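You operate a simulated robot arm through the tools that you are given. There is no shell and no other tool. Be economical: measure what you need, move in short steps, check, and stop when the job is done.

You are at the controls of a simulated two-armed robot. One attempt, no reset.

Task
Pick up the cream filter with one hand, pass it to the other hand and put it on the shelf of the bench under the wall heater. Take the purple-banded size six duct on the top of the bench under the wall heater and put it away on the low shelf under the damper. Open the teal-handled drawer. Any order will do. Set down upright: purple-banded size six duct.

It is judged by the outcome, as a careful person would: the job done as asked, and still so three seconds after it is handed in. It fails if anything else is knocked over, pushed out of place, dropped, spilled or broken.

Robot
Two 7-joint arms with fingered hands on one trunk, on a base that drives. Base frame: it is fixed to the floor where the robot stands at the start and does not move with it; the origin is under the middle of the robot, x ahead of it, y to its left, z up; the surface under the hand at the start is at about z = 0.9. Lengths are in m, angles in degrees, forces in N, time in s.
The left shoulder is at the start at [0.033, 0.173, 1.366], the right one opposite. With the tool pointing down near the work surface each hand reaches from about 0.1 to 0.7 m from the robot's upright axis, wherever it stands, measured 20 degrees to its own side. Places, roughly: cream filter (18x3x16 cm) [0.5, 0.1, 1]; low shelf under the damper [-6.8, -2.1, 0.4]; shelf of the bench under the wall heater [0.5, -0.6, 0.3]; teal-handled drawer [0.2, -3.3, 0.8]. Payload 3.5 kg a hand.
The TCP of each hand is the grasp point between the finger pads, 0.03 m short of the fingertips. In the tool frame z runs along the fingers and y along their closing line. Largest opening 0.104 m; the body of the gripper starts 0.035 m behind the TCP. The gripper is a hand of 3 fingers: y runs from the thumb to the fingers, the wrist lies at [-0.015, -0.104, -0.178] in the tool frame, and closing takes about 1.5 s.
Orientation is told as [roll, pitch, yaw] about the base's x, y, z axes, in that order, counted from this pose: with the fingers straight down and the wrist toward the robot, the tool's x, y and z point along [0, 1, 0], [1, 0, 0] and [0, 0, -1] of the base frame.

Tools
- The arms move only by the tool step_arm. It takes "left_moves", "right_moves" or both (then of equal length, played together; a hand with none holds still); each is a list of rows, each a list of 3 entries, a list of its own where there are three numbers: the turn, a rotation vector about the tool's x, y, z in degrees, then the shift along the tool's x, y, z in m, then the opening in per cent of the stroke, from 0 (shut) to 100 (fully open). In form: [[[wx, wy, wz], [dx, dy, dz], fingers], ...]. A call has 1 to 10 rows; each row shifts and turns the commanded pose from where the row before left it, along the tool's axes as they then stand. A row lasts 0.2 s, in which the tool goes at most 0.05 m and 8.6 degrees; a call with a longer step from one row to the next is refused whole, and so is a gripper value outside its range. Where a pose cannot be reached the arm comes as near as it can. A force on the tool above 40 N (or 10 N above the force at the start of the call, whichever is more), or a blocked arm, ends the call early, and 0.2 s more pass. Each finger travels about 0.072 m/s and halts on what it meets, pressing with about 24 N; the grip force reading is that of the motor and also rises with nothing between the fingers. The clock runs only during rows and for 0.2 s after the last one: add rows that do not move to give the fingers time. The reply holds the time, the measured pose of the TCP, the force on the tool along the base axes, the opening and the grip force, in the units named above and with some noise, with the torque about the TCP (base axes, N m) and any sound that the robot's microphone picked up.
- Cameras (640 x 400 px; columns grow to the right, rows downward): "scene" is now at [0.1055, -0.0284, 1.5162]; the picture's right is [-0.37, -0.93, 0.00], its down [-0.75, 0.30, -0.59] and it looks along [0.54, -0.21, -0.81] (base axes); focal length 277 px, centre (320, 200). "left" rides on the left gripper at [-0.064, -0.094, -0.117] in its tool frame; the picture's right is [-0.72, -0.33, 0.61], its down [0.64, -0.65, 0.40] and it looks along [0.27, 0.68, 0.68] (tool axes); focal length 238 px, centre (320, 200). "right" rides on the right gripper at [0.064, -0.094, -0.117] in its tool frame; the picture's right is [-0.72, 0.33, -0.61], its down [-0.64, -0.65, 0.40] and it looks along [-0.27, 0.68, 0.68] (tool axes); focal length 238 px, centre (320, 200). There is no depth. A picture from a camera that has moved, and an enlarged one, comes with that camera's place and axes in the base frame and with its lens. The place of the scene camera against the robot may be out by one fixed shift of up to 0.012 m in any direction.
- get_image(camera): a new picture of that camera. It takes no simulated time.
- slide_trunk(by): slides the trunk up (or, below 0, down) by that many m; the arms and the scene camera ride with it, the base frame stays. It gives what a move gives, with no picture.
- steer(legs): drives the robot by 1 to 6 legs, each [ahead, left, turn to the left] in m, m and degrees, along the robot's own axes; the way and the turn of a leg run together, so that a leg with both is an arc; at most 1.5 m and 180 degrees a leg. The arms and the cameras ride along, it lands a little off, and it stops where it bumps. It gives what a move gives.
- set_grasp(shape, hand): the hand has 3 fingers and takes this shape, open, in about a second: jaw (thumb against the fingers, like two jaws); tri (thumb and two fingers); tip (a fingertip pinch); poke (one finger out to press); point (the index stretched); flat (the hand flat); cup (the hand cupped); fist (a fist). The gripper value then closes the fingers along that shape, each until it touches; the sizes above hold for jaw. It gives what a move gives, with no picture.
- pan_tilt(pan, tilt): turns the head with the scene camera to pan (to the left, within 86 degrees either way) and tilt (down, from -29 to 69), counted from straight ahead of the robot. It gives what a move gives.
- enlarge(camera, box): a new picture of the part [left, top, right, bottom] of that camera's present view, enlarged. It takes no simulated time.
- job_done(): hands the job in; it is judged then, once.

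Go step by step. Nothing tells you exact positions but the pictures and the camera data: compare them with the known pose of the tool, close in by small moves and look again before you grip or let go. The budget is 165 turns and 118 pictures, counting those below and the enlarged ones. Unless the task says otherwise, let go and move clear before handing in, and close with one line.

The tools are called as a command line: name --argument value ..., lists and objects as JSON in quotes. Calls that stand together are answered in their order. step_arm: Moves the arms, as the interface text tells. Its arguments: {"type":"object","properties":{"left_moves":{"type":"array"},"right_moves":{"type":"array"}},"required":[]} The other tools are called the same way: slide_trunk (by) slides the trunk up or down; set_grasp (shape, hand) gives the hand a shape; steer (legs) drives the base; pan_tilt (pan, tilt) turns the head that bears the scene camera; get_image (camera) takes a picture; enlarge (camera, box) takes an enlarged picture of a part of a camera's view; job_done () hands the job in.

At the start:

```text
t: 0.0
left_tcp_pos: [0.4087, -0.0251, 1.2232]
left_ee_rot: [0.0, 0.0, 0.1]
left_wrist_force: [-0.6, -1.1, 0.5]
left_wrist_torque: [0.01, -0.06, 0.0]
left_grip_width: 0.1036
left_grip_force: 0.1
left_shape: jaw
right_tcp_pos: [0.3096, -0.4794, 1.2028]
right_ee_rot: [0.0, 0.0, -0.1]
right_wrist_force: [-0.7, -0.3, 1.2]
right_wrist_torque: [0.01, -0.02, -0.01]
right_grip_width: 0.1036
right_grip_force: 0.0
right_shape: jaw
trunk travel left (down, up): [-0.461, 0.293]
robot x, y, heading: [0.0017, -0.0012, -0.1]
head pan, tilt: [-21.5, 54.2]
```

scene: 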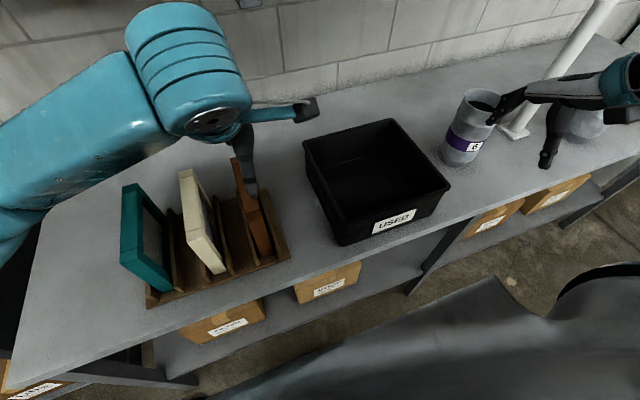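
right: 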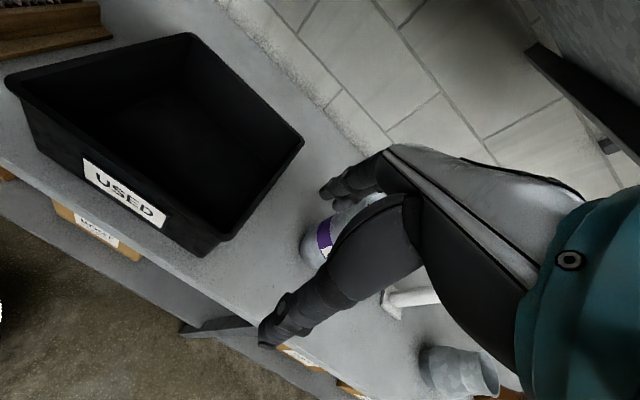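
left: 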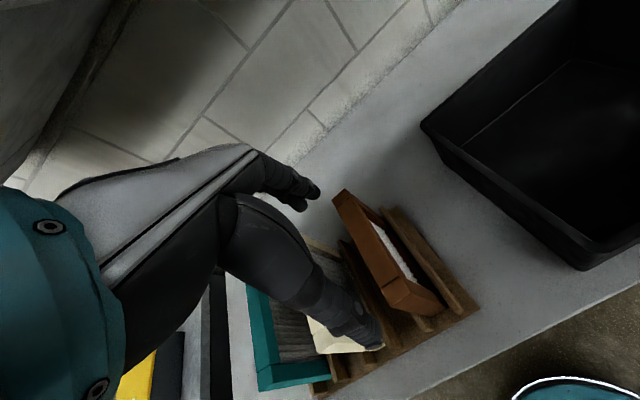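

The cream filter stands in the rack between the teal and brown ones. I'll take a closer look first.

enlarge --camera "scene" --box '[100, 130, 320, 320]'

pan_tilt --pan -50 --tilt 40

get_image --camera "scene"

```text
2.11 times, centred on (210, 225) of scene
camera zoom: at [0.1055, -0.0284, 1.5162], right [-0.37, -0.93, 0.0], down [-0.75, 0.3, -0.59], along [0.54, -0.21, -0.81], focal length 583 px, centre (552, 147)
```

zoom: 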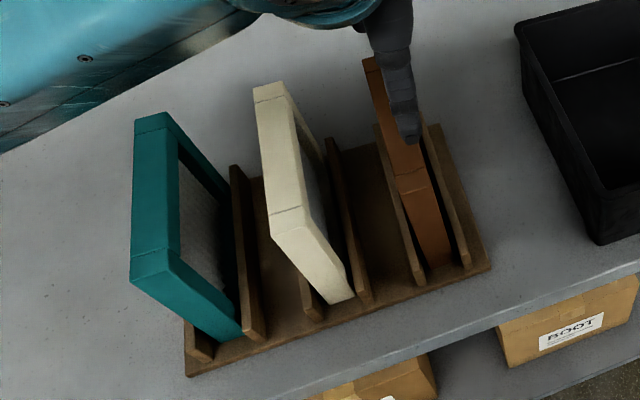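

```text
t: 0.9
left_tcp_pos: [0.4085, -0.0261, 1.223]
left_ee_rot: [0.1, 0.1, 0.1]
left_wrist_force: [-0.8, -0.8, 0.7]
left_wrist_torque: [-0.03, 0.02, -0.03]
left_grip_width: 0.1038
left_grip_force: 0.0
left_shape: jaw
right_tcp_pos: [0.3082, -0.4795, 1.2022]
right_ee_rot: [0.1, -0.1, 0.0]
right_wrist_force: [0.3, -0.6, 0.7]
right_wrist_torque: [0.03, 0.0, 0.02]
right_grip_width: 0.1037
right_grip_force: 0.0
right_shape: jaw
trunk travel left (down, up): [-0.461, 0.293]
robot x, y, heading: [0.0004, -0.0016, 0.0]
head pan, tilt: [-50.0, 40.0]
```

```text
113 pictures are left
camera scene: at [0.0923, -0.0667, 1.5358], right [-0.77, -0.64, 0.0], down [-0.41, 0.49, -0.77], along [0.49, -0.59, -0.64], focal length 277 px, centre (320, 200)
```

scene: 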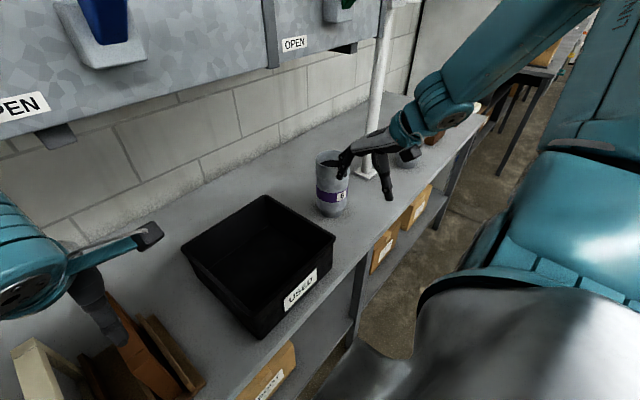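

Cream filter: top centre at about [0.494, 0.098, 1.07], long axis along x. First I turn the left hand so that it closes along y.

step_arm --left_moves '[[[0, 0, 8.5], [0, 0, 0], 100], [[0, 0, 8.5], [0, 0, 0], 100], [[0, 0, 8.5], [0, 0, 0], 100], [[0, 0, 8.5], [0, 0, 0], 100], [[0, 0, 8.5], [0, 0, 0], 100], [[0, 0, 8.5], [0, 0, 0], 100], [[0, 0, 8.5], [0, 0, 0], 100], [[0, 0, 8.5], [0, 0, 0], 100], [[0, 0, 8.5], [0, 0, 0], 100], [[0, 0, 8.5], [0, 0, 0], 100]]'

step_arm --left_moves '[[[0, 0, 5], [0.03, 0, 0], 100], [[0, 0, 0], [0.035, -0.03, 0], 100], [[0, 0, 0], [0.035, -0.04, 0], 100], [[0, 0, 0], [0.035, -0.04, 0], 100], [[0, 0, 0], [0, -0.014, 0], 100], [[0, 0, 0], [0, 0, 0], 100]]'

pan_tilt --pan 10 --tilt 50

get_image --camera "scene"

get_image --camera "left"

```text
t: 3.1
left_tcp_pos: [0.409, -0.0252, 1.2234]
left_ee_rot: [0.0, 0.0, -85.0]
left_wrist_force: [-0.2, -0.4, 0.1]
left_wrist_torque: [-0.05, 0.01, -0.01]
left_grip_width: 0.1038
left_grip_force: 0.0
left_shape: jaw
right_tcp_pos: [0.3087, -0.4796, 1.2028]
right_ee_rot: [0.0, 0.0, -0.1]
right_wrist_force: [0.2, 1.2, -0.6]
right_wrist_torque: [0.0, -0.02, 0.01]
right_grip_width: 0.1035
right_grip_force: 0.1
right_shape: jaw
trunk travel left (down, up): [-0.461, 0.293]
robot x, y, heading: [-0.0012, 0.0012, 0.1]
head pan, tilt: [-50.0, 40.0]
```

```text
refused: row 3 steps farther than a row can; nothing moved
```

```text
t: 4.4
left_tcp_pos: [0.4093, -0.0259, 1.2238]
left_ee_rot: [0.0, 0.0, -84.8]
left_wrist_force: [0.4, -0.6, 0.4]
left_wrist_torque: [-0.01, -0.04, 0.01]
left_grip_width: 0.1035
left_grip_force: 0.1
left_shape: jaw
right_tcp_pos: [0.309, -0.4795, 1.2029]
right_ee_rot: [0.0, 0.0, 0.0]
right_wrist_force: [0.6, 1.3, 0.0]
right_wrist_torque: [0.02, 0.0, 0.02]
right_grip_width: 0.1039
right_grip_force: 0.1
right_shape: jaw
trunk travel left (down, up): [-0.461, 0.293]
robot x, y, heading: [0.0004, 0.0086, 0.0]
head pan, tilt: [10.0, 50.0]
```

```text
112 pictures are left
camera scene: at [0.1134, 0.0116, 1.5217], right [0.17, -0.98, 0.0], down [-0.75, -0.13, -0.64], along [0.63, 0.11, -0.77], focal length 277 px, centre (320, 200)
```

scene: 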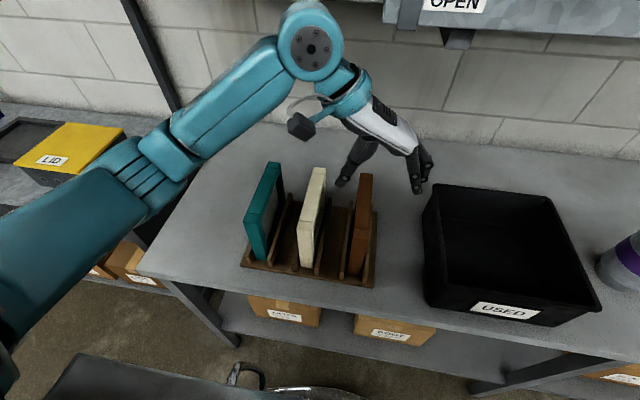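

```text
111 pictures are left
camera left: at [0.3381, 0.0616, 1.3407], right [-0.75, 0.26, -0.61], down [0.58, 0.71, -0.4], along [0.33, -0.66, -0.68], focal length 238 px, centre (320, 200)
```

left: 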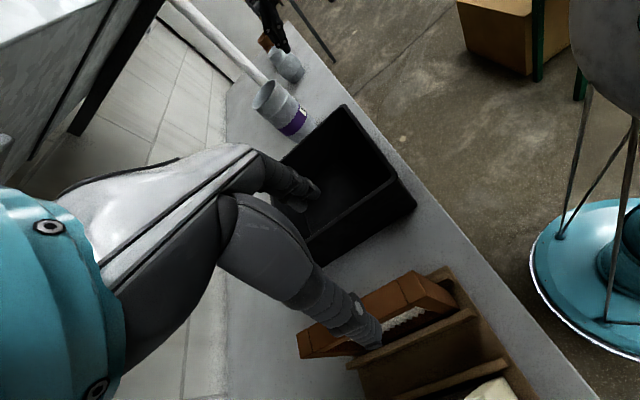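

step_arm --left_moves '[[[0, 0, 5], [0.03, 0, 0], 70], [[0, 0, 0], [0.03, -0.03, 0], 70], [[0, 0, 0], [0.03, -0.035, 0], 70], [[0, 0, 0], [0.03, -0.035, 0], 70], [[0, 0, 0], [0.015, -0.024, 0], 70], [[0, 0, 0], [0, 0, 0], 70]]'

enlarge --camera "scene" --box '[220, 100, 420, 300]'

get_image --camera "left"

```text
t: 5.5
left_tcp_pos: [0.4334, 0.0136, 1.2107]
left_ee_rot: [6.7, 9.7, -106.7]
left_wrist_force: [1.2, 0.1, -0.6]
left_wrist_torque: [-0.04, 0.0, -0.01]
left_grip_width: 0.0732
left_grip_force: 0.0
left_shape: jaw
right_tcp_pos: [0.2811, -0.4792, 1.2105]
right_ee_rot: [0.0, -1.2, 0.1]
right_wrist_force: [-0.1, 0.3, 0.7]
right_wrist_torque: [-0.04, -0.02, -0.02]
right_grip_width: 0.1036
right_grip_force: 0.1
right_shape: jaw
trunk travel left (down, up): [-0.461, 0.293]
robot x, y, heading: [-0.0065, -0.0004, 0.1]
head pan, tilt: [10.0, 50.0]
stopped in row 5 (left hand): the arm was blocked; the commanded pose is now the measured one
```

```text
2.00 times, centred on (320, 200) of scene
camera zoom: at [0.0794, 0.0119, 1.5244], right [0.17, -0.98, 0.0], down [-0.74, -0.13, -0.66], along [0.65, 0.11, -0.75], focal length 554 px, centre (320, 200)
```

zoom: 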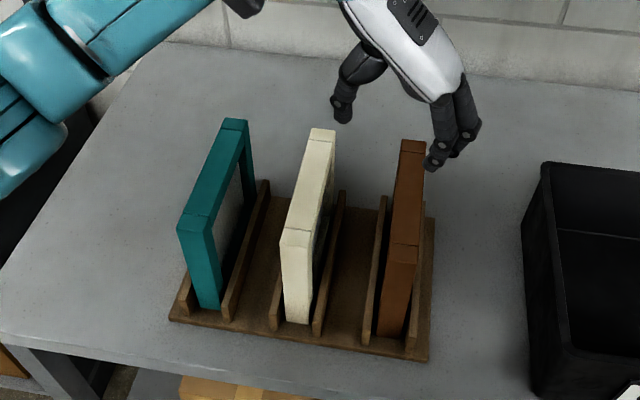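

```text
109 pictures are left
camera left: at [0.3826, 0.1063, 1.3344], right [-0.49, 0.61, -0.63], down [0.86, 0.47, -0.21], along [0.17, -0.64, -0.75], focal length 238 px, centre (320, 200)
```

left: 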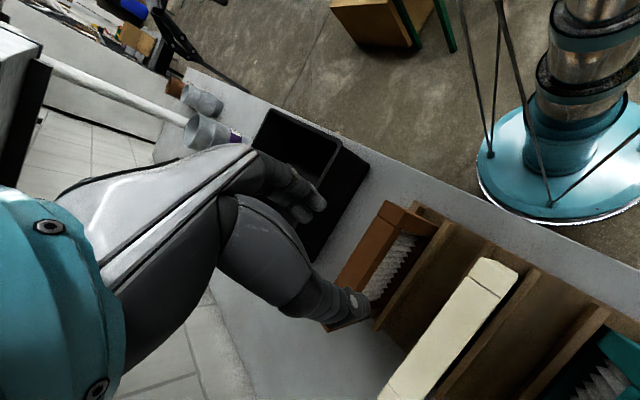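

step_arm --left_moves '[[[0, 0, 0], [-0.02, 0, 0], 70], [[0, 0, 0], [-0.02, 0, 0], 70], [[0, 0, 0], [0, 0, 0], 70]]'

pan_tilt --pan 15 --tilt 25

get_image --camera "scene"

```text
t: 6.3
left_tcp_pos: [0.4285, 0.0334, 1.1936]
left_ee_rot: [4.7, 9.3, -105.0]
left_wrist_force: [0.4, -0.1, -0.3]
left_wrist_torque: [-0.02, 0.01, 0.01]
left_grip_width: 0.073
left_grip_force: 0.1
left_shape: jaw
right_tcp_pos: [0.3079, -0.4799, 1.2021]
right_ee_rot: [0.0, 0.2, 0.0]
right_wrist_force: [0.2, 0.4, 0.0]
right_wrist_torque: [-0.03, 0.01, 0.03]
right_grip_width: 0.1039
right_grip_force: 0.1
right_shape: jaw
trunk travel left (down, up): [-0.461, 0.293]
robot x, y, heading: [-0.0014, -0.0011, 0.0]
head pan, tilt: [10.0, 50.0]
```

```text
t: 7.2
left_tcp_pos: [0.4263, 0.0327, 1.1954]
left_ee_rot: [4.8, 9.3, -105.1]
left_wrist_force: [0.4, 0.8, 1.2]
left_wrist_torque: [-0.03, 0.01, 0.0]
left_grip_width: 0.0731
left_grip_force: 0.0
left_shape: jaw
right_tcp_pos: [0.3063, -0.4787, 1.2014]
right_ee_rot: [0.0, 0.0, 0.0]
right_wrist_force: [-0.8, -0.6, -0.2]
right_wrist_torque: [-0.01, 0.04, -0.03]
right_grip_width: 0.1037
right_grip_force: 0.1
right_shape: jaw
trunk travel left (down, up): [-0.461, 0.293]
robot x, y, heading: [-0.0059, -0.0002, -0.1]
head pan, tilt: [15.0, 25.0]
```

```text
108 pictures are left
camera scene: at [0.1238, 0.0211, 1.5591], right [0.26, -0.97, 0.0], down [-0.41, -0.11, -0.91], along [0.88, 0.23, -0.42], focal length 277 px, centre (320, 200)
```

scene: 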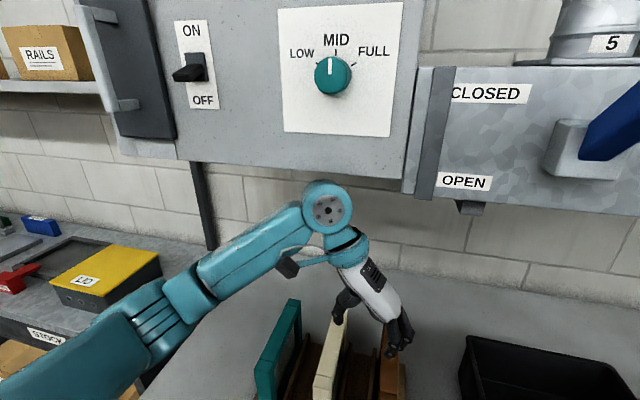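

The wrist met the bottom of the wall panel when the fingers pointed straight down. I'll tilt the hand 30° so the wrist stays on the robot side.

step_arm --left_moves '[[[0, -4.8, 0], [-0.02, 0, 0], 70], [[-4.7, 0, 0], [-0.02, 0, 0], 70], [[-4.7, 0, 0], [-0.02, 0, 0], 70], [[0, 0, -7.5], [0, 0, 0], 70], [[0, 0, -7.5], [0, 0, 0], 70], [[0, 7.5, 0], [0, 0, 0], 70], [[0, 7.5, 0], [0, 0, 0], 70], [[0, 7.5, 0], [0, 0, 0], 70], [[0, 7.5, 0], [0, 0, 0], 70], [[0, 0, 0], [0, 0, 0], 70]]'

pan_tilt --pan 10 --tilt 50

get_image --camera "scene"

```text
t: 9.3
left_tcp_pos: [0.3703, 0.0497, 1.1947]
left_ee_rot: [30.1, 0.0, -90.1]
left_wrist_force: [-0.8, 0.6, -0.4]
left_wrist_torque: [0.01, 0.0, 0.01]
left_grip_width: 0.0728
left_grip_force: 0.1
left_shape: jaw
right_tcp_pos: [0.3061, -0.4799, 1.2027]
right_ee_rot: [0.0, 0.0, -0.1]
right_wrist_force: [0.4, 0.0, 0.8]
right_wrist_torque: [0.03, 0.01, -0.01]
right_grip_width: 0.1037
right_grip_force: 0.0
right_shape: jaw
trunk travel left (down, up): [-0.461, 0.293]
robot x, y, heading: [-0.0053, -0.0007, -0.1]
head pan, tilt: [15.0, 25.0]
```

```text
t: 10.2
left_tcp_pos: [0.3706, 0.0494, 1.1937]
left_ee_rot: [30.0, 0.0, -90.1]
left_wrist_force: [-0.2, -0.3, 0.0]
left_wrist_torque: [0.0, 0.02, 0.0]
left_grip_width: 0.0729
left_grip_force: 0.0
left_shape: jaw
right_tcp_pos: [0.3047, -0.4795, 1.2015]
right_ee_rot: [0.0, 0.1, -0.1]
right_wrist_force: [-0.3, -0.4, -0.4]
right_wrist_torque: [0.0, -0.02, 0.0]
right_grip_width: 0.1036
right_grip_force: 0.0
right_shape: jaw
trunk travel left (down, up): [-0.461, 0.293]
robot x, y, heading: [-0.0014, -0.0019, 0.1]
head pan, tilt: [10.0, 50.0]
```

```text
107 pictures are left
camera scene: at [0.111, 0.0109, 1.5217], right [0.17, -0.98, 0.0], down [-0.75, -0.13, -0.64], along [0.63, 0.11, -0.77], focal length 277 px, centre (320, 200)
```

scene: 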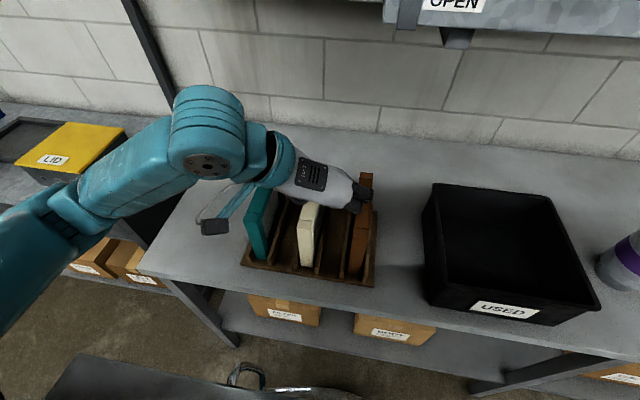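

step_arm --left_moves '[[[0, 0, 0], [0, -0.047, 0], 70], [[0, 0, 0], [0.0105, 0, 0.036], 70], [[0, 0, 0], [0, 0, 0.036], 70], [[0, 0, 0], [0, 0, 0], 70]]'

get_image --camera "left"

enlarge --camera "scene" --box '[220, 130, 420, 300]'

```text
t: 11.2
left_tcp_pos: [0.4147, 0.097, 1.1335]
left_ee_rot: [30.0, 0.0, -90.2]
left_wrist_force: [0.2, -1.0, 0.4]
left_wrist_torque: [-0.01, 0.02, 0.02]
left_grip_width: 0.0729
left_grip_force: 0.1
left_shape: jaw
right_tcp_pos: [0.3063, -0.4803, 1.2025]
right_ee_rot: [0.1, 0.0, 0.1]
right_wrist_force: [-0.2, -0.3, 0.2]
right_wrist_torque: [0.02, 0.01, 0.0]
right_grip_width: 0.1038
right_grip_force: 0.1
right_shape: jaw
trunk travel left (down, up): [-0.461, 0.293]
robot x, y, heading: [-0.001, 0.0001, -0.1]
head pan, tilt: [10.0, 50.0]
```

```text
106 pictures are left
camera left: at [0.3031, 0.1903, 1.2042], right [-0.32, 0.33, -0.89], down [0.76, 0.65, -0.03], along [0.57, -0.68, -0.45], focal length 238 px, centre (320, 200)
```

left: 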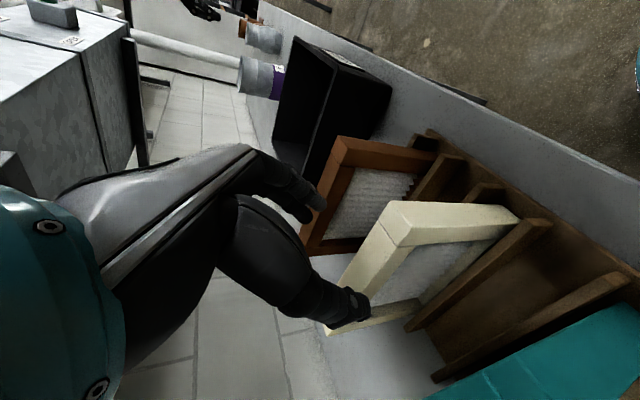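

```text
2.35 times, centred on (320, 215) of scene
camera zoom: at [0.1109, 0.0106, 1.5217], right [0.17, -0.98, 0.0], down [-0.75, -0.13, -0.64], along [0.63, 0.11, -0.77], focal length 651 px, centre (320, 165)
```

zoom: 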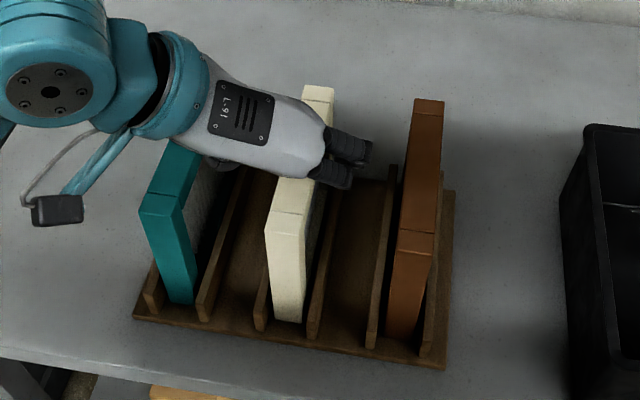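

step_arm --left_moves '[[[0, 0, 0], [0, 0.003, 0.03], 70], [[0, 0, 0], [0, 0, 0.03], 70], [[0, 0, 0], [0, 0, 0.03], 70], [[0, 0, 0], [0, 0, 0], 70]]'

get_image --camera "left"

enlarge --camera "scene" --box '[220, 130, 420, 300]'

```text
t: 12.2
left_tcp_pos: [0.4598, 0.0909, 1.0562]
left_ee_rot: [30.0, 0.0, -90.2]
left_wrist_force: [1.2, 0.0, 0.2]
left_wrist_torque: [-0.02, 0.05, 0.04]
left_grip_width: 0.0732
left_grip_force: 0.1
left_shape: jaw
right_tcp_pos: [0.3068, -0.4796, 1.2022]
right_ee_rot: [0.0, 0.1, 0.1]
right_wrist_force: [0.3, 0.9, 0.3]
right_wrist_torque: [0.0, -0.02, 0.01]
right_grip_width: 0.1039
right_grip_force: 0.0
right_shape: jaw
trunk travel left (down, up): [-0.461, 0.293]
robot x, y, heading: [-0.0009, -0.0006, -0.1]
head pan, tilt: [10.0, 50.0]
```

```text
104 pictures are left
camera left: at [0.3472, 0.1846, 1.1263], right [-0.32, 0.33, -0.89], down [0.76, 0.65, -0.03], along [0.57, -0.69, -0.45], focal length 238 px, centre (320, 200)
```

left: 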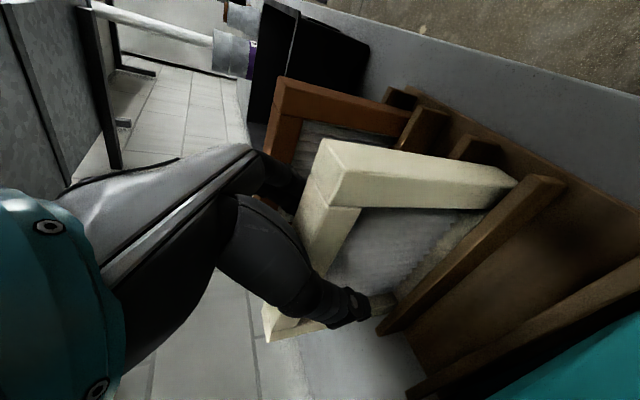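

```text
2.35 times, centred on (320, 215) of scene
camera zoom: at [0.1106, 0.0109, 1.5217], right [0.17, -0.98, 0.0], down [-0.75, -0.13, -0.64], along [0.63, 0.11, -0.77], focal length 651 px, centre (320, 165)
```

zoom: 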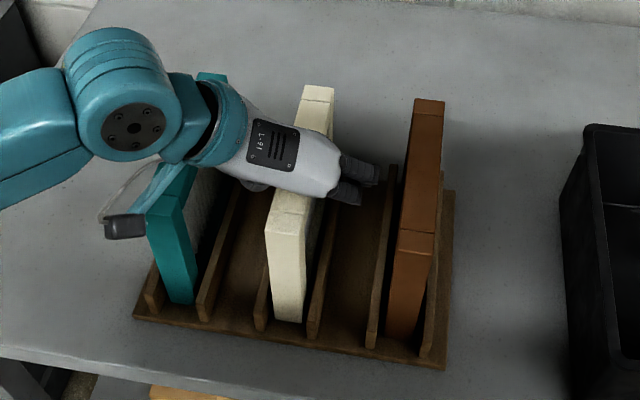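

step_arm --left_moves '[[[0, 0, 0], [0, 0, -0.006], 40], [[0, 0, 0], [0, 0, 0], 0], [[0, 0, 0], [0, 0, 0], 0], [[0, 0, 0], [0, 0, 0], 0], [[0, 0, 0], [0, 0, 0], 0], [[0, 0, 0], [0, 0, 0], 0], [[0, 0, 0], [0, 0, 0], 0], [[0, 0, 0], [0, 0, 0], 0]]'

get_image --camera "left"

```text
t: 14.0
left_tcp_pos: [0.4556, 0.0909, 1.0628]
left_ee_rot: [30.1, 0.0, -90.0]
left_wrist_force: [-0.3, -0.1, 0.1]
left_wrist_torque: [0.0, 0.03, 0.0]
left_grip_width: 0.0244
left_grip_force: 24.4
left_shape: jaw
right_tcp_pos: [0.3064, -0.4796, 1.2039]
right_ee_rot: [0.0, 0.0, 0.0]
right_wrist_force: [0.2, 1.1, 0.3]
right_wrist_torque: [-0.03, 0.04, -0.02]
right_grip_width: 0.1037
right_grip_force: 0.0
right_shape: jaw
trunk travel left (down, up): [-0.461, 0.293]
robot x, y, heading: [-0.0014, -0.0011, 0.0]
head pan, tilt: [10.0, 50.0]
```

```text
102 pictures are left
camera left: at [0.3445, 0.1849, 1.132], right [-0.32, 0.33, -0.89], down [0.76, 0.65, -0.03], along [0.57, -0.68, -0.45], focal length 238 px, centre (320, 200)
```

left: 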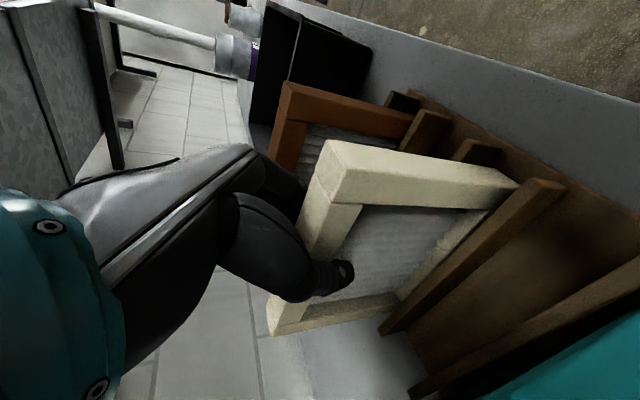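

step_arm --left_moves '[[[0, 0, 0], [0.01, 0, -0.0173], 0], [[0, 0, 0], [0.01, 0, -0.0173], 0], [[0, 0, 0], [0.015, 0, -0.026], 0], [[0, 0, 0], [0.015, 0, -0.026], 0], [[0, 0, 0], [0.015, 0, -0.026], 0], [[0, 0, 0], [0, 0, 0], 0]]'

get_image --camera "scene"

```text
t: 15.4
left_tcp_pos: [0.4599, 0.0927, 1.1953]
left_ee_rot: [30.1, -0.1, -90.1]
left_wrist_force: [-0.3, -0.6, -0.8]
left_wrist_torque: [0.02, 0.01, -0.01]
left_grip_width: 0.0246
left_grip_force: 23.8
left_shape: jaw
right_tcp_pos: [0.306, -0.4799, 1.2025]
right_ee_rot: [0.0, 0.0, 0.0]
right_wrist_force: [-0.1, 0.3, 0.1]
right_wrist_torque: [-0.05, 0.04, 0.0]
right_grip_width: 0.1039
right_grip_force: 0.0
right_shape: jaw
trunk travel left (down, up): [-0.461, 0.293]
robot x, y, heading: [-0.003, -0.0005, 0.1]
head pan, tilt: [10.0, 50.0]
```

```text
101 pictures are left
camera scene: at [0.111, 0.011, 1.5217], right [0.17, -0.98, 0.0], down [-0.75, -0.13, -0.64], along [0.63, 0.11, -0.77], focal length 277 px, centre (320, 200)
```

scene: 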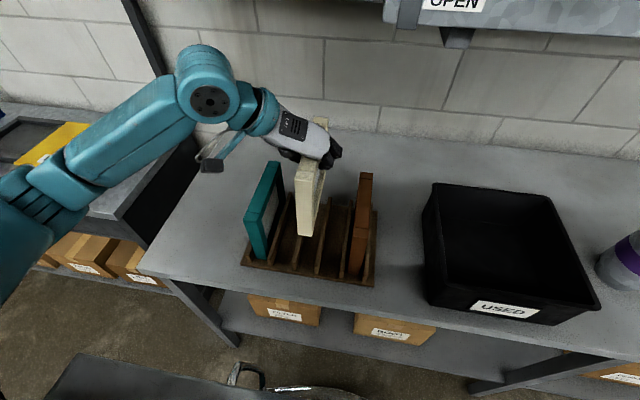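

The filter came out cleanly. I'll bring it in front of the robot and turn the right hand to point forward.

step_arm --left_moves '[[[0, 0, 0], [-0.0024, 0.0225, -0.026], 0], [[0, 0, 0], [-0.0024, 0.0225, -0.026], 0], [[0, 0, 0], [-0.0024, 0.0225, -0.026], 0], [[0, 0, 0], [-0.0024, 0.0225, -0.026], 0], [[0, 0, 0], [0, 0, 0], 0], [[0, 0, 0], [0, 0, 0], 0], [[0, 0, 0], [0, 0, 0], 0], [[0, 0, 0], [0, 0, 0], 0], [[0, 0, 0], [0, 0, 0], 0], [[0, 0, 0], [0, 0, 0], 0]]' --right_moves '[[[0, 0, 0], [0.045, -0.01, -0.01], 70], [[0, 0, 0], [0.045, -0.01, -0.01], 70], [[0, 0, -8.5], [0.03, -0.01, -0.01], 70], [[0, 0, -8.5], [0, 0, 0], 70], [[0, 0, -8.5], [0, 0, 0], 70], [[0, 0, -8.5], [0, 0, 0], 70], [[0, 0, -8.5], [0, 0, 0], 70], [[0, 0, -8.5], [0, 0, 0], 70], [[0, 0, -8.5], [0, 0, 0], 70], [[0, 0, -8.5], [0, 0, 0], 70]]'

step_arm --right_moves '[[[0, 0, -8.5], [0, 0, 0], 70], [[0, 0, -8.5], [0, 0, 0], 70], [[0, 0, -5], [0, 0, 0], 70], [[0, -8, 0], [0, 0, 0], 70], [[0, -8, 0], [0, 0, 0], 70], [[0, -8, 0], [0, 0, 0], 70], [[0, -8, 0], [0, 0, 0], 70], [[0, -8, 0], [0, 0, 0], 70], [[0, -8, 0], [0, 0, 0], 70], [[0, 0, 0], [0, 0, 0], 70]]'

get_image --camera "scene"

```text
t: 17.6
left_tcp_pos: [0.3978, 0.0042, 1.2786]
left_ee_rot: [30.0, 0.0, -90.1]
left_wrist_force: [0.6, -0.5, -0.7]
left_wrist_torque: [0.03, -0.02, -0.03]
left_grip_width: 0.0244
left_grip_force: 24.0
left_shape: jaw
right_tcp_pos: [0.2923, -0.38, 1.2312]
right_ee_rot: [-0.1, 0.0, 68.2]
right_wrist_force: [-1.4, 0.2, 0.1]
right_wrist_torque: [-0.03, -0.01, 0.01]
right_grip_width: 0.0728
right_grip_force: 0.1
right_shape: jaw
right hand out of reach, approached as far as the arm can: row 2, 3
trunk travel left (down, up): [-0.461, 0.293]
robot x, y, heading: [-0.0007, -0.002, 0.1]
head pan, tilt: [10.0, 50.0]
```

```text
t: 19.8
left_tcp_pos: [0.3975, 0.0041, 1.2793]
left_ee_rot: [30.0, 0.0, -90.2]
left_wrist_force: [-0.4, 0.4, -0.6]
left_wrist_torque: [0.03, -0.02, -0.01]
left_grip_width: 0.0245
left_grip_force: 24.6
left_shape: jaw
right_tcp_pos: [0.2907, -0.3781, 1.2328]
right_ee_rot: [-48.1, 0.1, 90.0]
right_wrist_force: [-0.6, 0.4, 0.1]
right_wrist_torque: [0.03, 0.04, -0.04]
right_grip_width: 0.0728
right_grip_force: 0.1
right_shape: jaw
trunk travel left (down, up): [-0.461, 0.293]
robot x, y, heading: [-0.0046, 0.0036, -0.0]
head pan, tilt: [10.0, 50.0]
```

```text
100 pictures are left
camera scene: at [0.1115, 0.0109, 1.5216], right [0.17, -0.98, 0.0], down [-0.75, -0.13, -0.64], along [0.63, 0.11, -0.77], focal length 277 px, centre (320, 200)
```

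scene: 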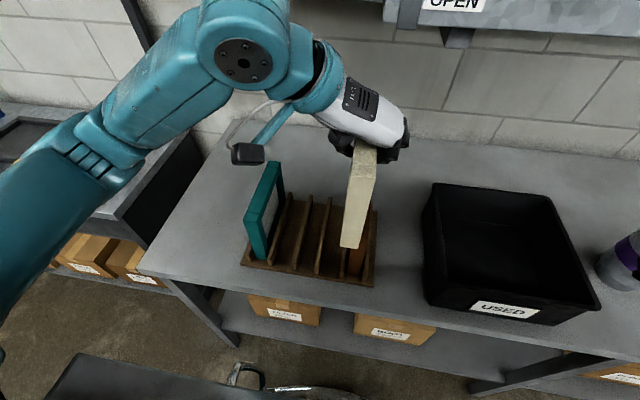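

step_arm --left_moves '[[[0, 0, 0], [0.0173, 0, 0.01], 0], [[0, 0, 0], [0.0173, 0, 0.01], 0], [[0, 0, 0], [0, 0, 0], 0], [[0, 0, 0], [0, 0, 0], 0], [[0, 0, 0], [0, 0, 0], 0], [[0, 0, 0], [0, 0, 0], 0], [[0, 0, 0], [0, 0, 0], 0], [[0, 0, 0], [0, 0, 0], 0], [[0, 0, 0], [0, 0, 0], 0], [[0, 0, 0], [0, 0, 0], 0]]' --right_moves '[[[0, -7.3, 0], [0, 0, 0], 70], [[0, -7.3, 0], [0, 0, 0], 70], [[0, -7.3, 0], [0, 0, 0], 70], [[0, 0, 0], [0.002, 0.045, 0.006], 70], [[0, 0, 0], [0.002, 0.045, 0.006], 70], [[0, 0, 0], [0.002, 0.045, 0.006], 70], [[0, 0, 0], [0.002, 0.045, 0.006], 70], [[0, 0, 0], [0, 0.045, 0.006], 70], [[0, 0, 0], [0, 0.045, 0.005], 70], [[0, 0, 0], [0, 0, 0], 70]]'

get_image --camera "scene"

get_image --camera "right"

```text
t: 22.0
left_tcp_pos: [0.4346, 0.004, 1.2795]
left_ee_rot: [30.1, 0.0, -90.1]
left_wrist_force: [0.0, -0.5, -0.2]
left_wrist_torque: [0.02, 0.0, 0.01]
left_grip_width: 0.0245
left_grip_force: 23.4
left_shape: jaw
right_tcp_pos: [0.3902, -0.175, 1.1699]
right_ee_rot: [-70.0, 0.0, 89.9]
right_wrist_force: [0.5, 0.3, 0.3]
right_wrist_torque: [0.03, 0.01, 0.0]
right_grip_width: 0.0731
right_grip_force: 0.0
right_shape: jaw
right hand out of reach, approached as far as the arm can: row 4, 5, 6, 7, 8, 9
trunk travel left (down, up): [-0.461, 0.293]
robot x, y, heading: [-0.0033, -0.0024, -0.3]
head pan, tilt: [10.0, 50.0]
```

```text
99 pictures are left
camera scene: at [0.1098, 0.01, 1.5218], right [0.17, -0.98, 0.0], down [-0.75, -0.13, -0.64], along [0.63, 0.11, -0.77], focal length 277 px, centre (320, 200)
```

scene: 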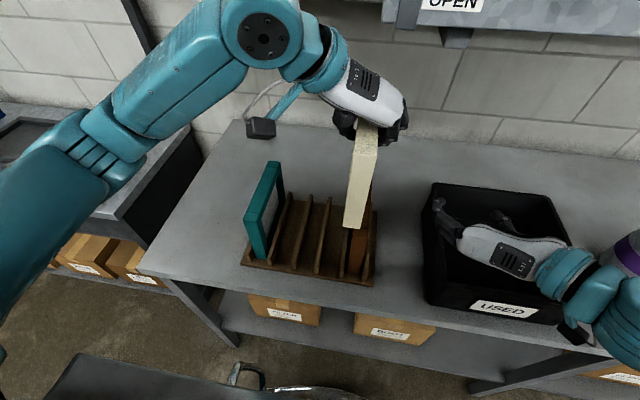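

```text
98 pictures are left
camera right: at [0.2588, -0.2702, 1.1509], right [-0.33, 0.33, 0.89], down [0.6, -0.65, 0.46], along [0.73, 0.68, 0.02], focal length 238 px, centre (320, 200)
```

right: 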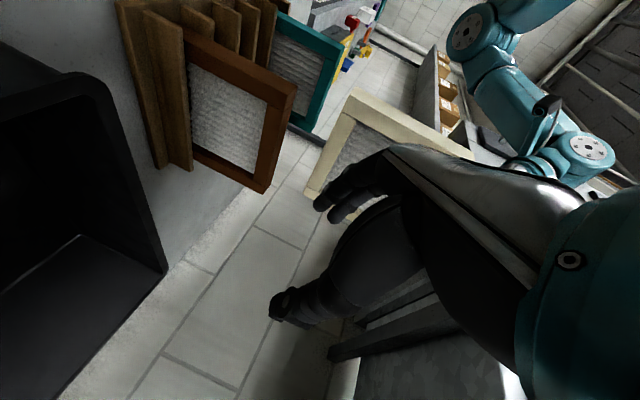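

The right arm is too folded for that pose. I'll turn both hands 45° about the vertical so the filter's near edge faces the right hand.

step_arm --left_moves '[[[3.75, 0, -6.5], [0, 0, 0], 0], [[3.75, 0, -6.5], [0, 0, 0], 0], [[3.75, 0, -6.5], [0, 0, 0], 0], [[3.75, 0, -6.5], [0, 0, 0], 0], [[3.75, 0, -6.5], [0, 0, 0], 0], [[3.75, 0, -6.5], [0, 0, 0], 0], [[0, 0, 0], [0, 0, 0], 0]]' --right_moves '[[[-7.05, 0, -2.57], [0, 0, 0], 70], [[-7.05, 0, -2.57], [0, 0, 0], 70], [[-7.05, 0, -2.57], [0, 0, 0], 70], [[-7.05, 0, -2.57], [0, 0, 0], 70], [[-7.05, 0, -2.57], [0, 0, 0], 70], [[-7.05, 0, -2.57], [0, 0, 0], 70], [[0, 0, 0], [0, 0, 0], 70]]'

get_image --camera "scene"

```text
t: 23.6
left_tcp_pos: [0.4371, 0.0041, 1.2785]
left_ee_rot: [30.0, -0.1, -44.9]
left_wrist_force: [-0.2, -0.1, -0.1]
left_wrist_torque: [-0.02, 0.0, 0.01]
left_grip_width: 0.0244
left_grip_force: 24.5
left_shape: jaw
right_tcp_pos: [0.3905, -0.1776, 1.169]
right_ee_rot: [-69.9, 0.1, 135.0]
right_wrist_force: [0.5, -0.1, -0.1]
right_wrist_torque: [-0.02, 0.0, -0.01]
right_grip_width: 0.0727
right_grip_force: 0.1
right_shape: jaw
trunk travel left (down, up): [-0.461, 0.293]
robot x, y, heading: [-0.005, -0.0025, 0.1]
head pan, tilt: [10.0, 50.0]
```

```text
97 pictures are left
camera scene: at [0.1106, 0.0114, 1.5217], right [0.17, -0.98, 0.0], down [-0.75, -0.13, -0.64], along [0.63, 0.11, -0.77], focal length 277 px, centre (320, 200)
```

scene: 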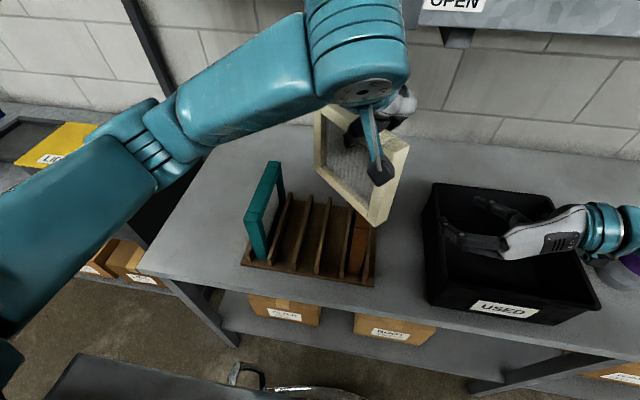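

step_arm --right_moves '[[[0, 0, 0], [-0.0187, 0.0323, 0.007], 70], [[0, 0, 0], [-0.0187, 0.0323, 0.007], 70], [[0, 0, 0], [-0.0187, 0.0323, 0.007], 70], [[0, 0, 0], [0, 0, 0], 70]]'

get_image --camera "scene"

get_image --camera "right"

```text
t: 24.6
left_tcp_pos: [0.4366, 0.0023, 1.2785]
left_ee_rot: [30.1, 0.0, -45.0]
left_wrist_force: [0.6, 0.1, -0.2]
left_wrist_torque: [-0.04, 0.02, 0.01]
left_grip_width: 0.0246
left_grip_force: 24.2
left_shape: jaw
right_tcp_pos: [0.35, -0.0821, 1.2182]
right_ee_rot: [-70.0, -0.1, 135.1]
right_wrist_force: [-0.2, 0.3, 0.5]
right_wrist_torque: [-0.01, 0.02, 0.0]
right_grip_width: 0.0731
right_grip_force: 0.0
right_shape: jaw
trunk travel left (down, up): [-0.461, 0.293]
robot x, y, heading: [-0.0032, -0.0025, -0.1]
head pan, tilt: [10.0, 50.0]
```

```text
96 pictures are left
camera scene: at [0.1108, 0.0103, 1.5217], right [0.17, -0.98, 0.0], down [-0.75, -0.13, -0.64], along [0.63, 0.11, -0.77], focal length 277 px, centre (320, 200)
```

scene: 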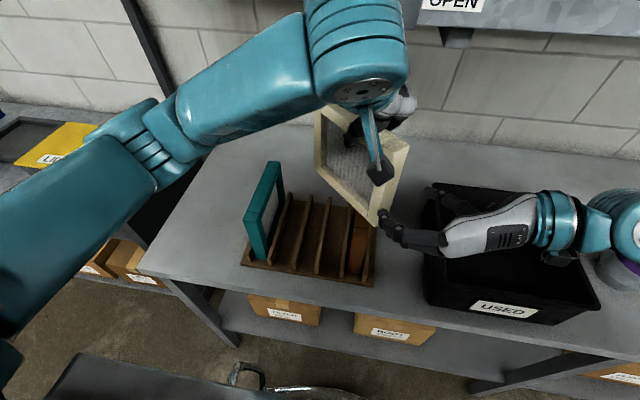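

```text
95 pictures are left
camera right: at [0.3234, -0.2413, 1.1994], right [-0.46, 0.0, 0.89], down [0.89, -0.04, 0.46], along [0.03, 1.0, 0.02], focal length 238 px, centre (320, 200)
```

right: 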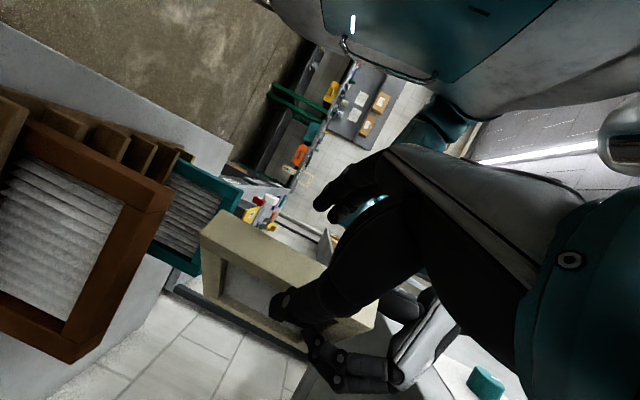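

step_arm --right_moves '[[[0, 0, 0], [0, -0.001, 0.03], 70], [[0, 0, 0], [0, 0, 0.03], 70], [[0, 0, 0], [0, 0, 0.028], 70], [[0, 0, 0], [0, 0, 0], 70]]'

get_image --camera "right"

enlarge --camera "scene" --box '[280, 80, 480, 280]'

```text
t: 25.6
left_tcp_pos: [0.4367, 0.0031, 1.2788]
left_ee_rot: [29.9, 0.0, -45.1]
left_wrist_force: [0.2, 0.4, -0.1]
left_wrist_torque: [0.0, 0.0, -0.02]
left_grip_width: 0.0245
left_grip_force: 24.2
left_shape: jaw
right_tcp_pos: [0.4078, -0.0235, 1.1863]
right_ee_rot: [-70.0, 0.0, 135.0]
right_wrist_force: [-1.1, -0.6, 0.4]
right_wrist_torque: [-0.03, -0.03, -0.01]
right_grip_width: 0.0729
right_grip_force: 0.0
right_shape: jaw
trunk travel left (down, up): [-0.461, 0.293]
robot x, y, heading: [-0.0043, -0.0025, 0.2]
head pan, tilt: [10.0, 50.0]
```

```text
94 pictures are left
camera right: at [0.3825, -0.1838, 1.1665], right [-0.46, 0.0, 0.89], down [0.89, -0.04, 0.46], along [0.03, 1.0, 0.02], focal length 238 px, centre (320, 200)
```

right: 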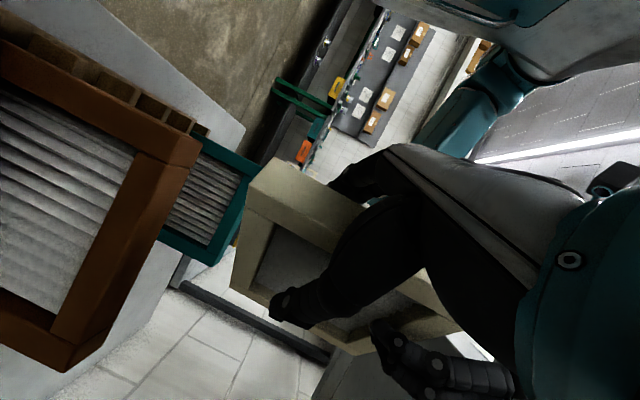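

```text
2.00 times, centred on (380, 180) of scene
camera zoom: at [0.1105, 0.0103, 1.5217], right [0.17, -0.98, 0.0], down [-0.75, -0.13, -0.64], along [0.63, 0.11, -0.77], focal length 554 px, centre (200, 240)
```

zoom: 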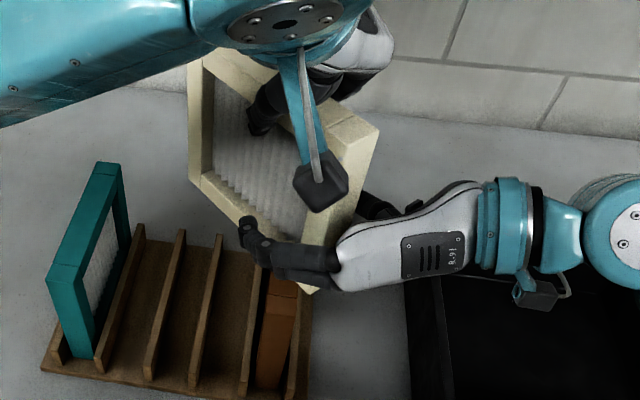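

Both sides are straddled; closing the right hand on the edge of the filter.

step_arm --right_moves '[[[0, 0, 0], [0, 0, 0], 40], [[0, 0, 0], [0, 0, 0], 0], [[0, 0, 0], [0, 0, 0], 0], [[0, 0, 0], [0, 0, 0], 0], [[0, 0, 0], [0, 0, 0], 0], [[0, 0, 0], [0, 0, 0], 0], [[0, 0, 0], [0, 0, 0], 0], [[0, 0, 0], [0, 0, 0], 0]]'

enlarge --camera "scene" --box '[280, 80, 480, 280]'

```text
t: 27.4
left_tcp_pos: [0.4366, 0.0038, 1.2776]
left_ee_rot: [30.0, 0.0, -45.0]
left_wrist_force: [1.0, -0.9, -0.6]
left_wrist_torque: [-0.1, -0.01, -0.03]
left_grip_width: 0.0246
left_grip_force: 23.7
left_shape: jaw
right_tcp_pos: [0.4093, -0.024, 1.1842]
right_ee_rot: [-70.0, 0.1, 134.9]
right_wrist_force: [-0.4, 0.7, 0.2]
right_wrist_torque: [0.01, 0.01, 0.05]
right_grip_width: 0.0252
right_grip_force: 24.0
right_shape: jaw
trunk travel left (down, up): [-0.461, 0.293]
robot x, y, heading: [-0.003, -0.0065, -0.1]
head pan, tilt: [10.0, 50.0]
```

```text
2.00 times, centred on (380, 180) of scene
camera zoom: at [0.111, 0.0109, 1.5217], right [0.17, -0.98, 0.0], down [-0.75, -0.13, -0.64], along [0.63, 0.11, -0.77], focal length 554 px, centre (200, 240)
```

zoom: 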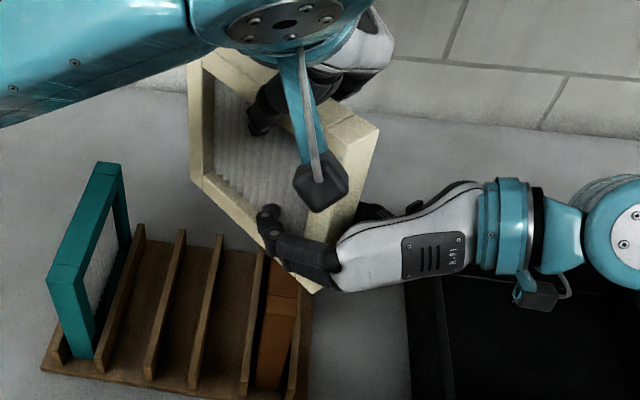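

step_arm --left_moves '[[[0, 0, 0], [0, 0, 0], 40], [[0, 0, 0], [0, 0, 0], 70], [[0, 0, 0], [0, 0, 0], 70], [[0, 0, 0], [0, 0, 0], 70], [[0, 0, 0], [0, 0, 0], 70], [[0, 0, 0], [0, 0, -0.02], 70], [[0, 0, 0], [0, 0, -0.03], 70], [[0, 0, 0], [0, 0, -0.03], 70], [[0, 0, 0], [0, 0, -0.02], 70], [[0, 0, 0], [0, 0, 0], 70]]'

get_image --camera "scene"

```text
t: 29.6
left_tcp_pos: [0.4003, -0.0355, 1.3639]
left_ee_rot: [30.1, 0.0, -44.9]
left_wrist_force: [-0.4, 0.6, -0.1]
left_wrist_torque: [-0.01, -0.01, 0.01]
left_grip_width: 0.0725
left_grip_force: 0.1
left_shape: jaw
right_tcp_pos: [0.409, -0.0234, 1.1844]
right_ee_rot: [-69.8, 0.1, 135.0]
right_wrist_force: [-0.1, 0.7, -0.2]
right_wrist_torque: [-0.02, 0.05, 0.01]
right_grip_width: 0.0251
right_grip_force: 24.0
right_shape: jaw
trunk travel left (down, up): [-0.461, 0.293]
robot x, y, heading: [-0.0018, -0.0034, -0.0]
head pan, tilt: [10.0, 50.0]
```

```text
91 pictures are left
camera scene: at [0.1111, 0.0111, 1.5216], right [0.17, -0.98, 0.0], down [-0.75, -0.13, -0.64], along [0.63, 0.11, -0.77], focal length 277 px, centre (320, 200)
```

scene: 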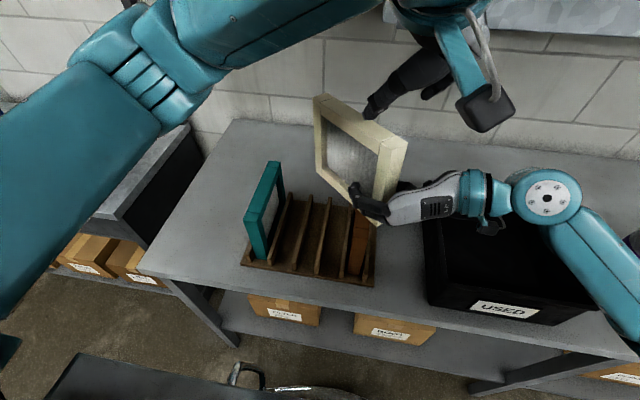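

step_arm --left_moves '[[[0, 0, 0], [0.006, -0.035, 0.0035], 70], [[0, 0, 0], [0.006, -0.035, 0.0035], 70], [[0, 0, 0], [0.006, -0.035, 0.0035], 70], [[0, 0, 0], [0.006, -0.035, 0.0035], 70], [[0, 0, 0], [0, 0, 0], 70]]'

steer --legs '[[-0.6, 0, 0]]'

pan_tilt --pan -25 --tilt 40

get_image --camera "scene"

```text
t: 30.8
left_tcp_pos: [0.3206, 0.0852, 1.3644]
left_ee_rot: [30.0, 0.0, -45.1]
left_wrist_force: [0.5, -0.8, -0.1]
left_wrist_torque: [0.0, 0.02, -0.02]
left_grip_width: 0.0726
left_grip_force: 0.1
left_shape: jaw
right_tcp_pos: [0.4095, -0.0248, 1.1853]
right_ee_rot: [-70.0, -0.1, 135.0]
right_wrist_force: [-0.2, 0.5, 0.5]
right_wrist_torque: [-0.03, 0.04, 0.02]
right_grip_width: 0.0253
right_grip_force: 23.8
right_shape: jaw
trunk travel left (down, up): [-0.461, 0.293]
robot x, y, heading: [-0.0018, 0.0005, 0.1]
head pan, tilt: [10.0, 50.0]
```

```text
t: 34.3
left_tcp_pos: [-0.2864, 0.085, 1.3635]
left_ee_rot: [30.1, 0.0, -45.0]
left_wrist_force: [0.7, 1.0, 0.2]
left_wrist_torque: [-0.03, -0.01, 0.01]
left_grip_width: 0.0724
left_grip_force: 0.0
left_shape: jaw
right_tcp_pos: [-0.1968, -0.0237, 1.1856]
right_ee_rot: [-69.9, 0.0, 135.1]
right_wrist_force: [-0.3, 0.2, 1.1]
right_wrist_torque: [-0.02, 0.03, -0.01]
right_grip_width: 0.0249
right_grip_force: 24.2
right_shape: jaw
trunk travel left (down, up): [-0.461, 0.293]
robot x, y, heading: [-0.609, 0.0023, 0.4]
head pan, tilt: [10.0, 50.0]
```

```text
t: 35.3
left_tcp_pos: [-0.2855, 0.0855, 1.3641]
left_ee_rot: [30.1, 0.0, -44.9]
left_wrist_force: [0.9, -0.2, 0.1]
left_wrist_torque: [-0.03, 0.0, 0.0]
left_grip_width: 0.0724
left_grip_force: 0.1
left_shape: jaw
right_tcp_pos: [-0.1971, -0.0226, 1.1863]
right_ee_rot: [-69.9, 0.0, 135.1]
right_wrist_force: [0.0, -0.3, -0.3]
right_wrist_torque: [-0.05, 0.05, 0.02]
right_grip_width: 0.025
right_grip_force: 24.2
right_shape: jaw
trunk travel left (down, up): [-0.461, 0.293]
robot x, y, heading: [-0.6073, -0.0025, -0.2]
head pan, tilt: [-25.0, 40.0]
```

```text
90 pictures are left
camera scene: at [-0.4935, -0.0387, 1.5358], right [-0.42, -0.91, 0.0], down [-0.58, 0.27, -0.77], along [0.7, -0.32, -0.64], focal length 277 px, centre (320, 200)
```

scene: 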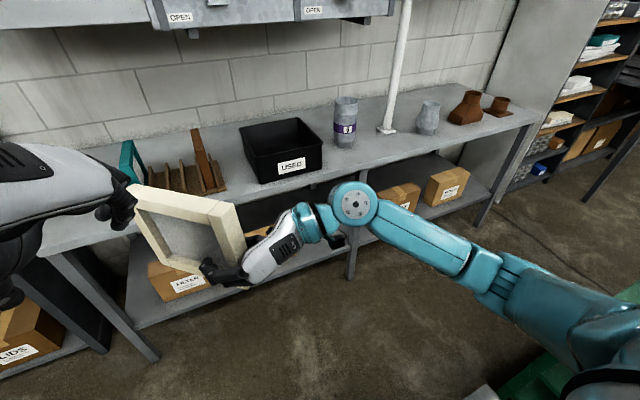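

steer --legs '[[0, -0.5, 0]]'

slide_trunk --by -0.4

pan_tilt --pan -10 --tilt 25

get_image --camera "scene"

```text
t: 38.1
left_tcp_pos: [-0.2862, -0.3901, 1.3646]
left_ee_rot: [30.1, 0.0, -44.7]
left_wrist_force: [-0.7, -0.2, -0.8]
left_wrist_torque: [-0.01, -0.02, 0.02]
left_grip_width: 0.0725
left_grip_force: 0.0
left_shape: jaw
right_tcp_pos: [-0.1971, -0.4993, 1.1853]
right_ee_rot: [-69.9, 0.0, 135.2]
right_wrist_force: [-0.8, -0.6, -0.5]
right_wrist_torque: [-0.03, 0.05, -0.01]
right_grip_width: 0.0249
right_grip_force: 24.4
right_shape: jaw
trunk travel left (down, up): [-0.461, 0.293]
robot x, y, heading: [-0.6105, -0.4747, 0.5]
head pan, tilt: [-25.0, 40.0]
stopped in leg 1: the robot was blocked; the commanded pose is now the measured one
```

```text
t: 40.7
left_tcp_pos: [-0.2446, -0.3217, 1.0767]
left_ee_rot: [25.8, 0.5, -43.4]
left_wrist_force: [0.0, -0.5, -0.2]
left_wrist_torque: [-0.01, -0.01, -0.02]
left_grip_width: 0.0727
left_grip_force: 0.1
left_shape: jaw
right_tcp_pos: [-0.1427, -0.5608, 0.8725]
right_ee_rot: [-55.1, 18.3, 130.3]
right_wrist_force: [0.1, -0.5, -0.9]
right_wrist_torque: [-0.05, 0.04, -0.01]
right_grip_width: 0.0253
right_grip_force: 24.4
right_shape: jaw
trunk travel left (down, up): [-0.191, 0.563]
robot x, y, heading: [-0.5989, -0.4582, 1.8]
head pan, tilt: [-25.0, 40.0]
stopped: the arm was blocked; the commanded pose is now the measured one
```

```text
t: 41.5
left_tcp_pos: [-0.2424, -0.3221, 1.0718]
left_ee_rot: [25.3, 0.5, -43.4]
left_wrist_force: [0.1, -0.1, 0.6]
left_wrist_torque: [-0.01, -0.01, -0.02]
left_grip_width: 0.0725
left_grip_force: 0.1
left_shape: jaw
right_tcp_pos: [-0.1438, -0.5617, 0.8692]
right_ee_rot: [-54.7, 18.1, 130.4]
right_wrist_force: [-0.1, 0.3, 0.7]
right_wrist_torque: [-0.03, 0.05, 0.02]
right_grip_width: 0.0251
right_grip_force: 23.5
right_shape: jaw
trunk travel left (down, up): [-0.191, 0.563]
robot x, y, heading: [-0.5986, -0.4697, 1.6]
head pan, tilt: [-10.0, 25.0]
```

```text
89 pictures are left
camera scene: at [-0.3537, -0.4194, 1.2816], right [-0.15, -0.99, 0.05], down [-0.44, 0.02, -0.9], along [0.89, -0.16, -0.44], focal length 277 px, centre (320, 200)
```

scene: 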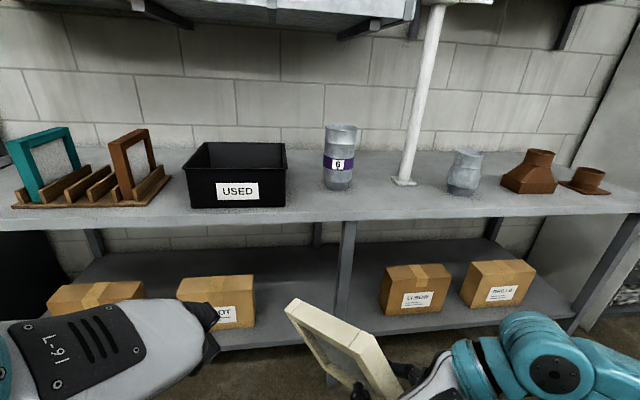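

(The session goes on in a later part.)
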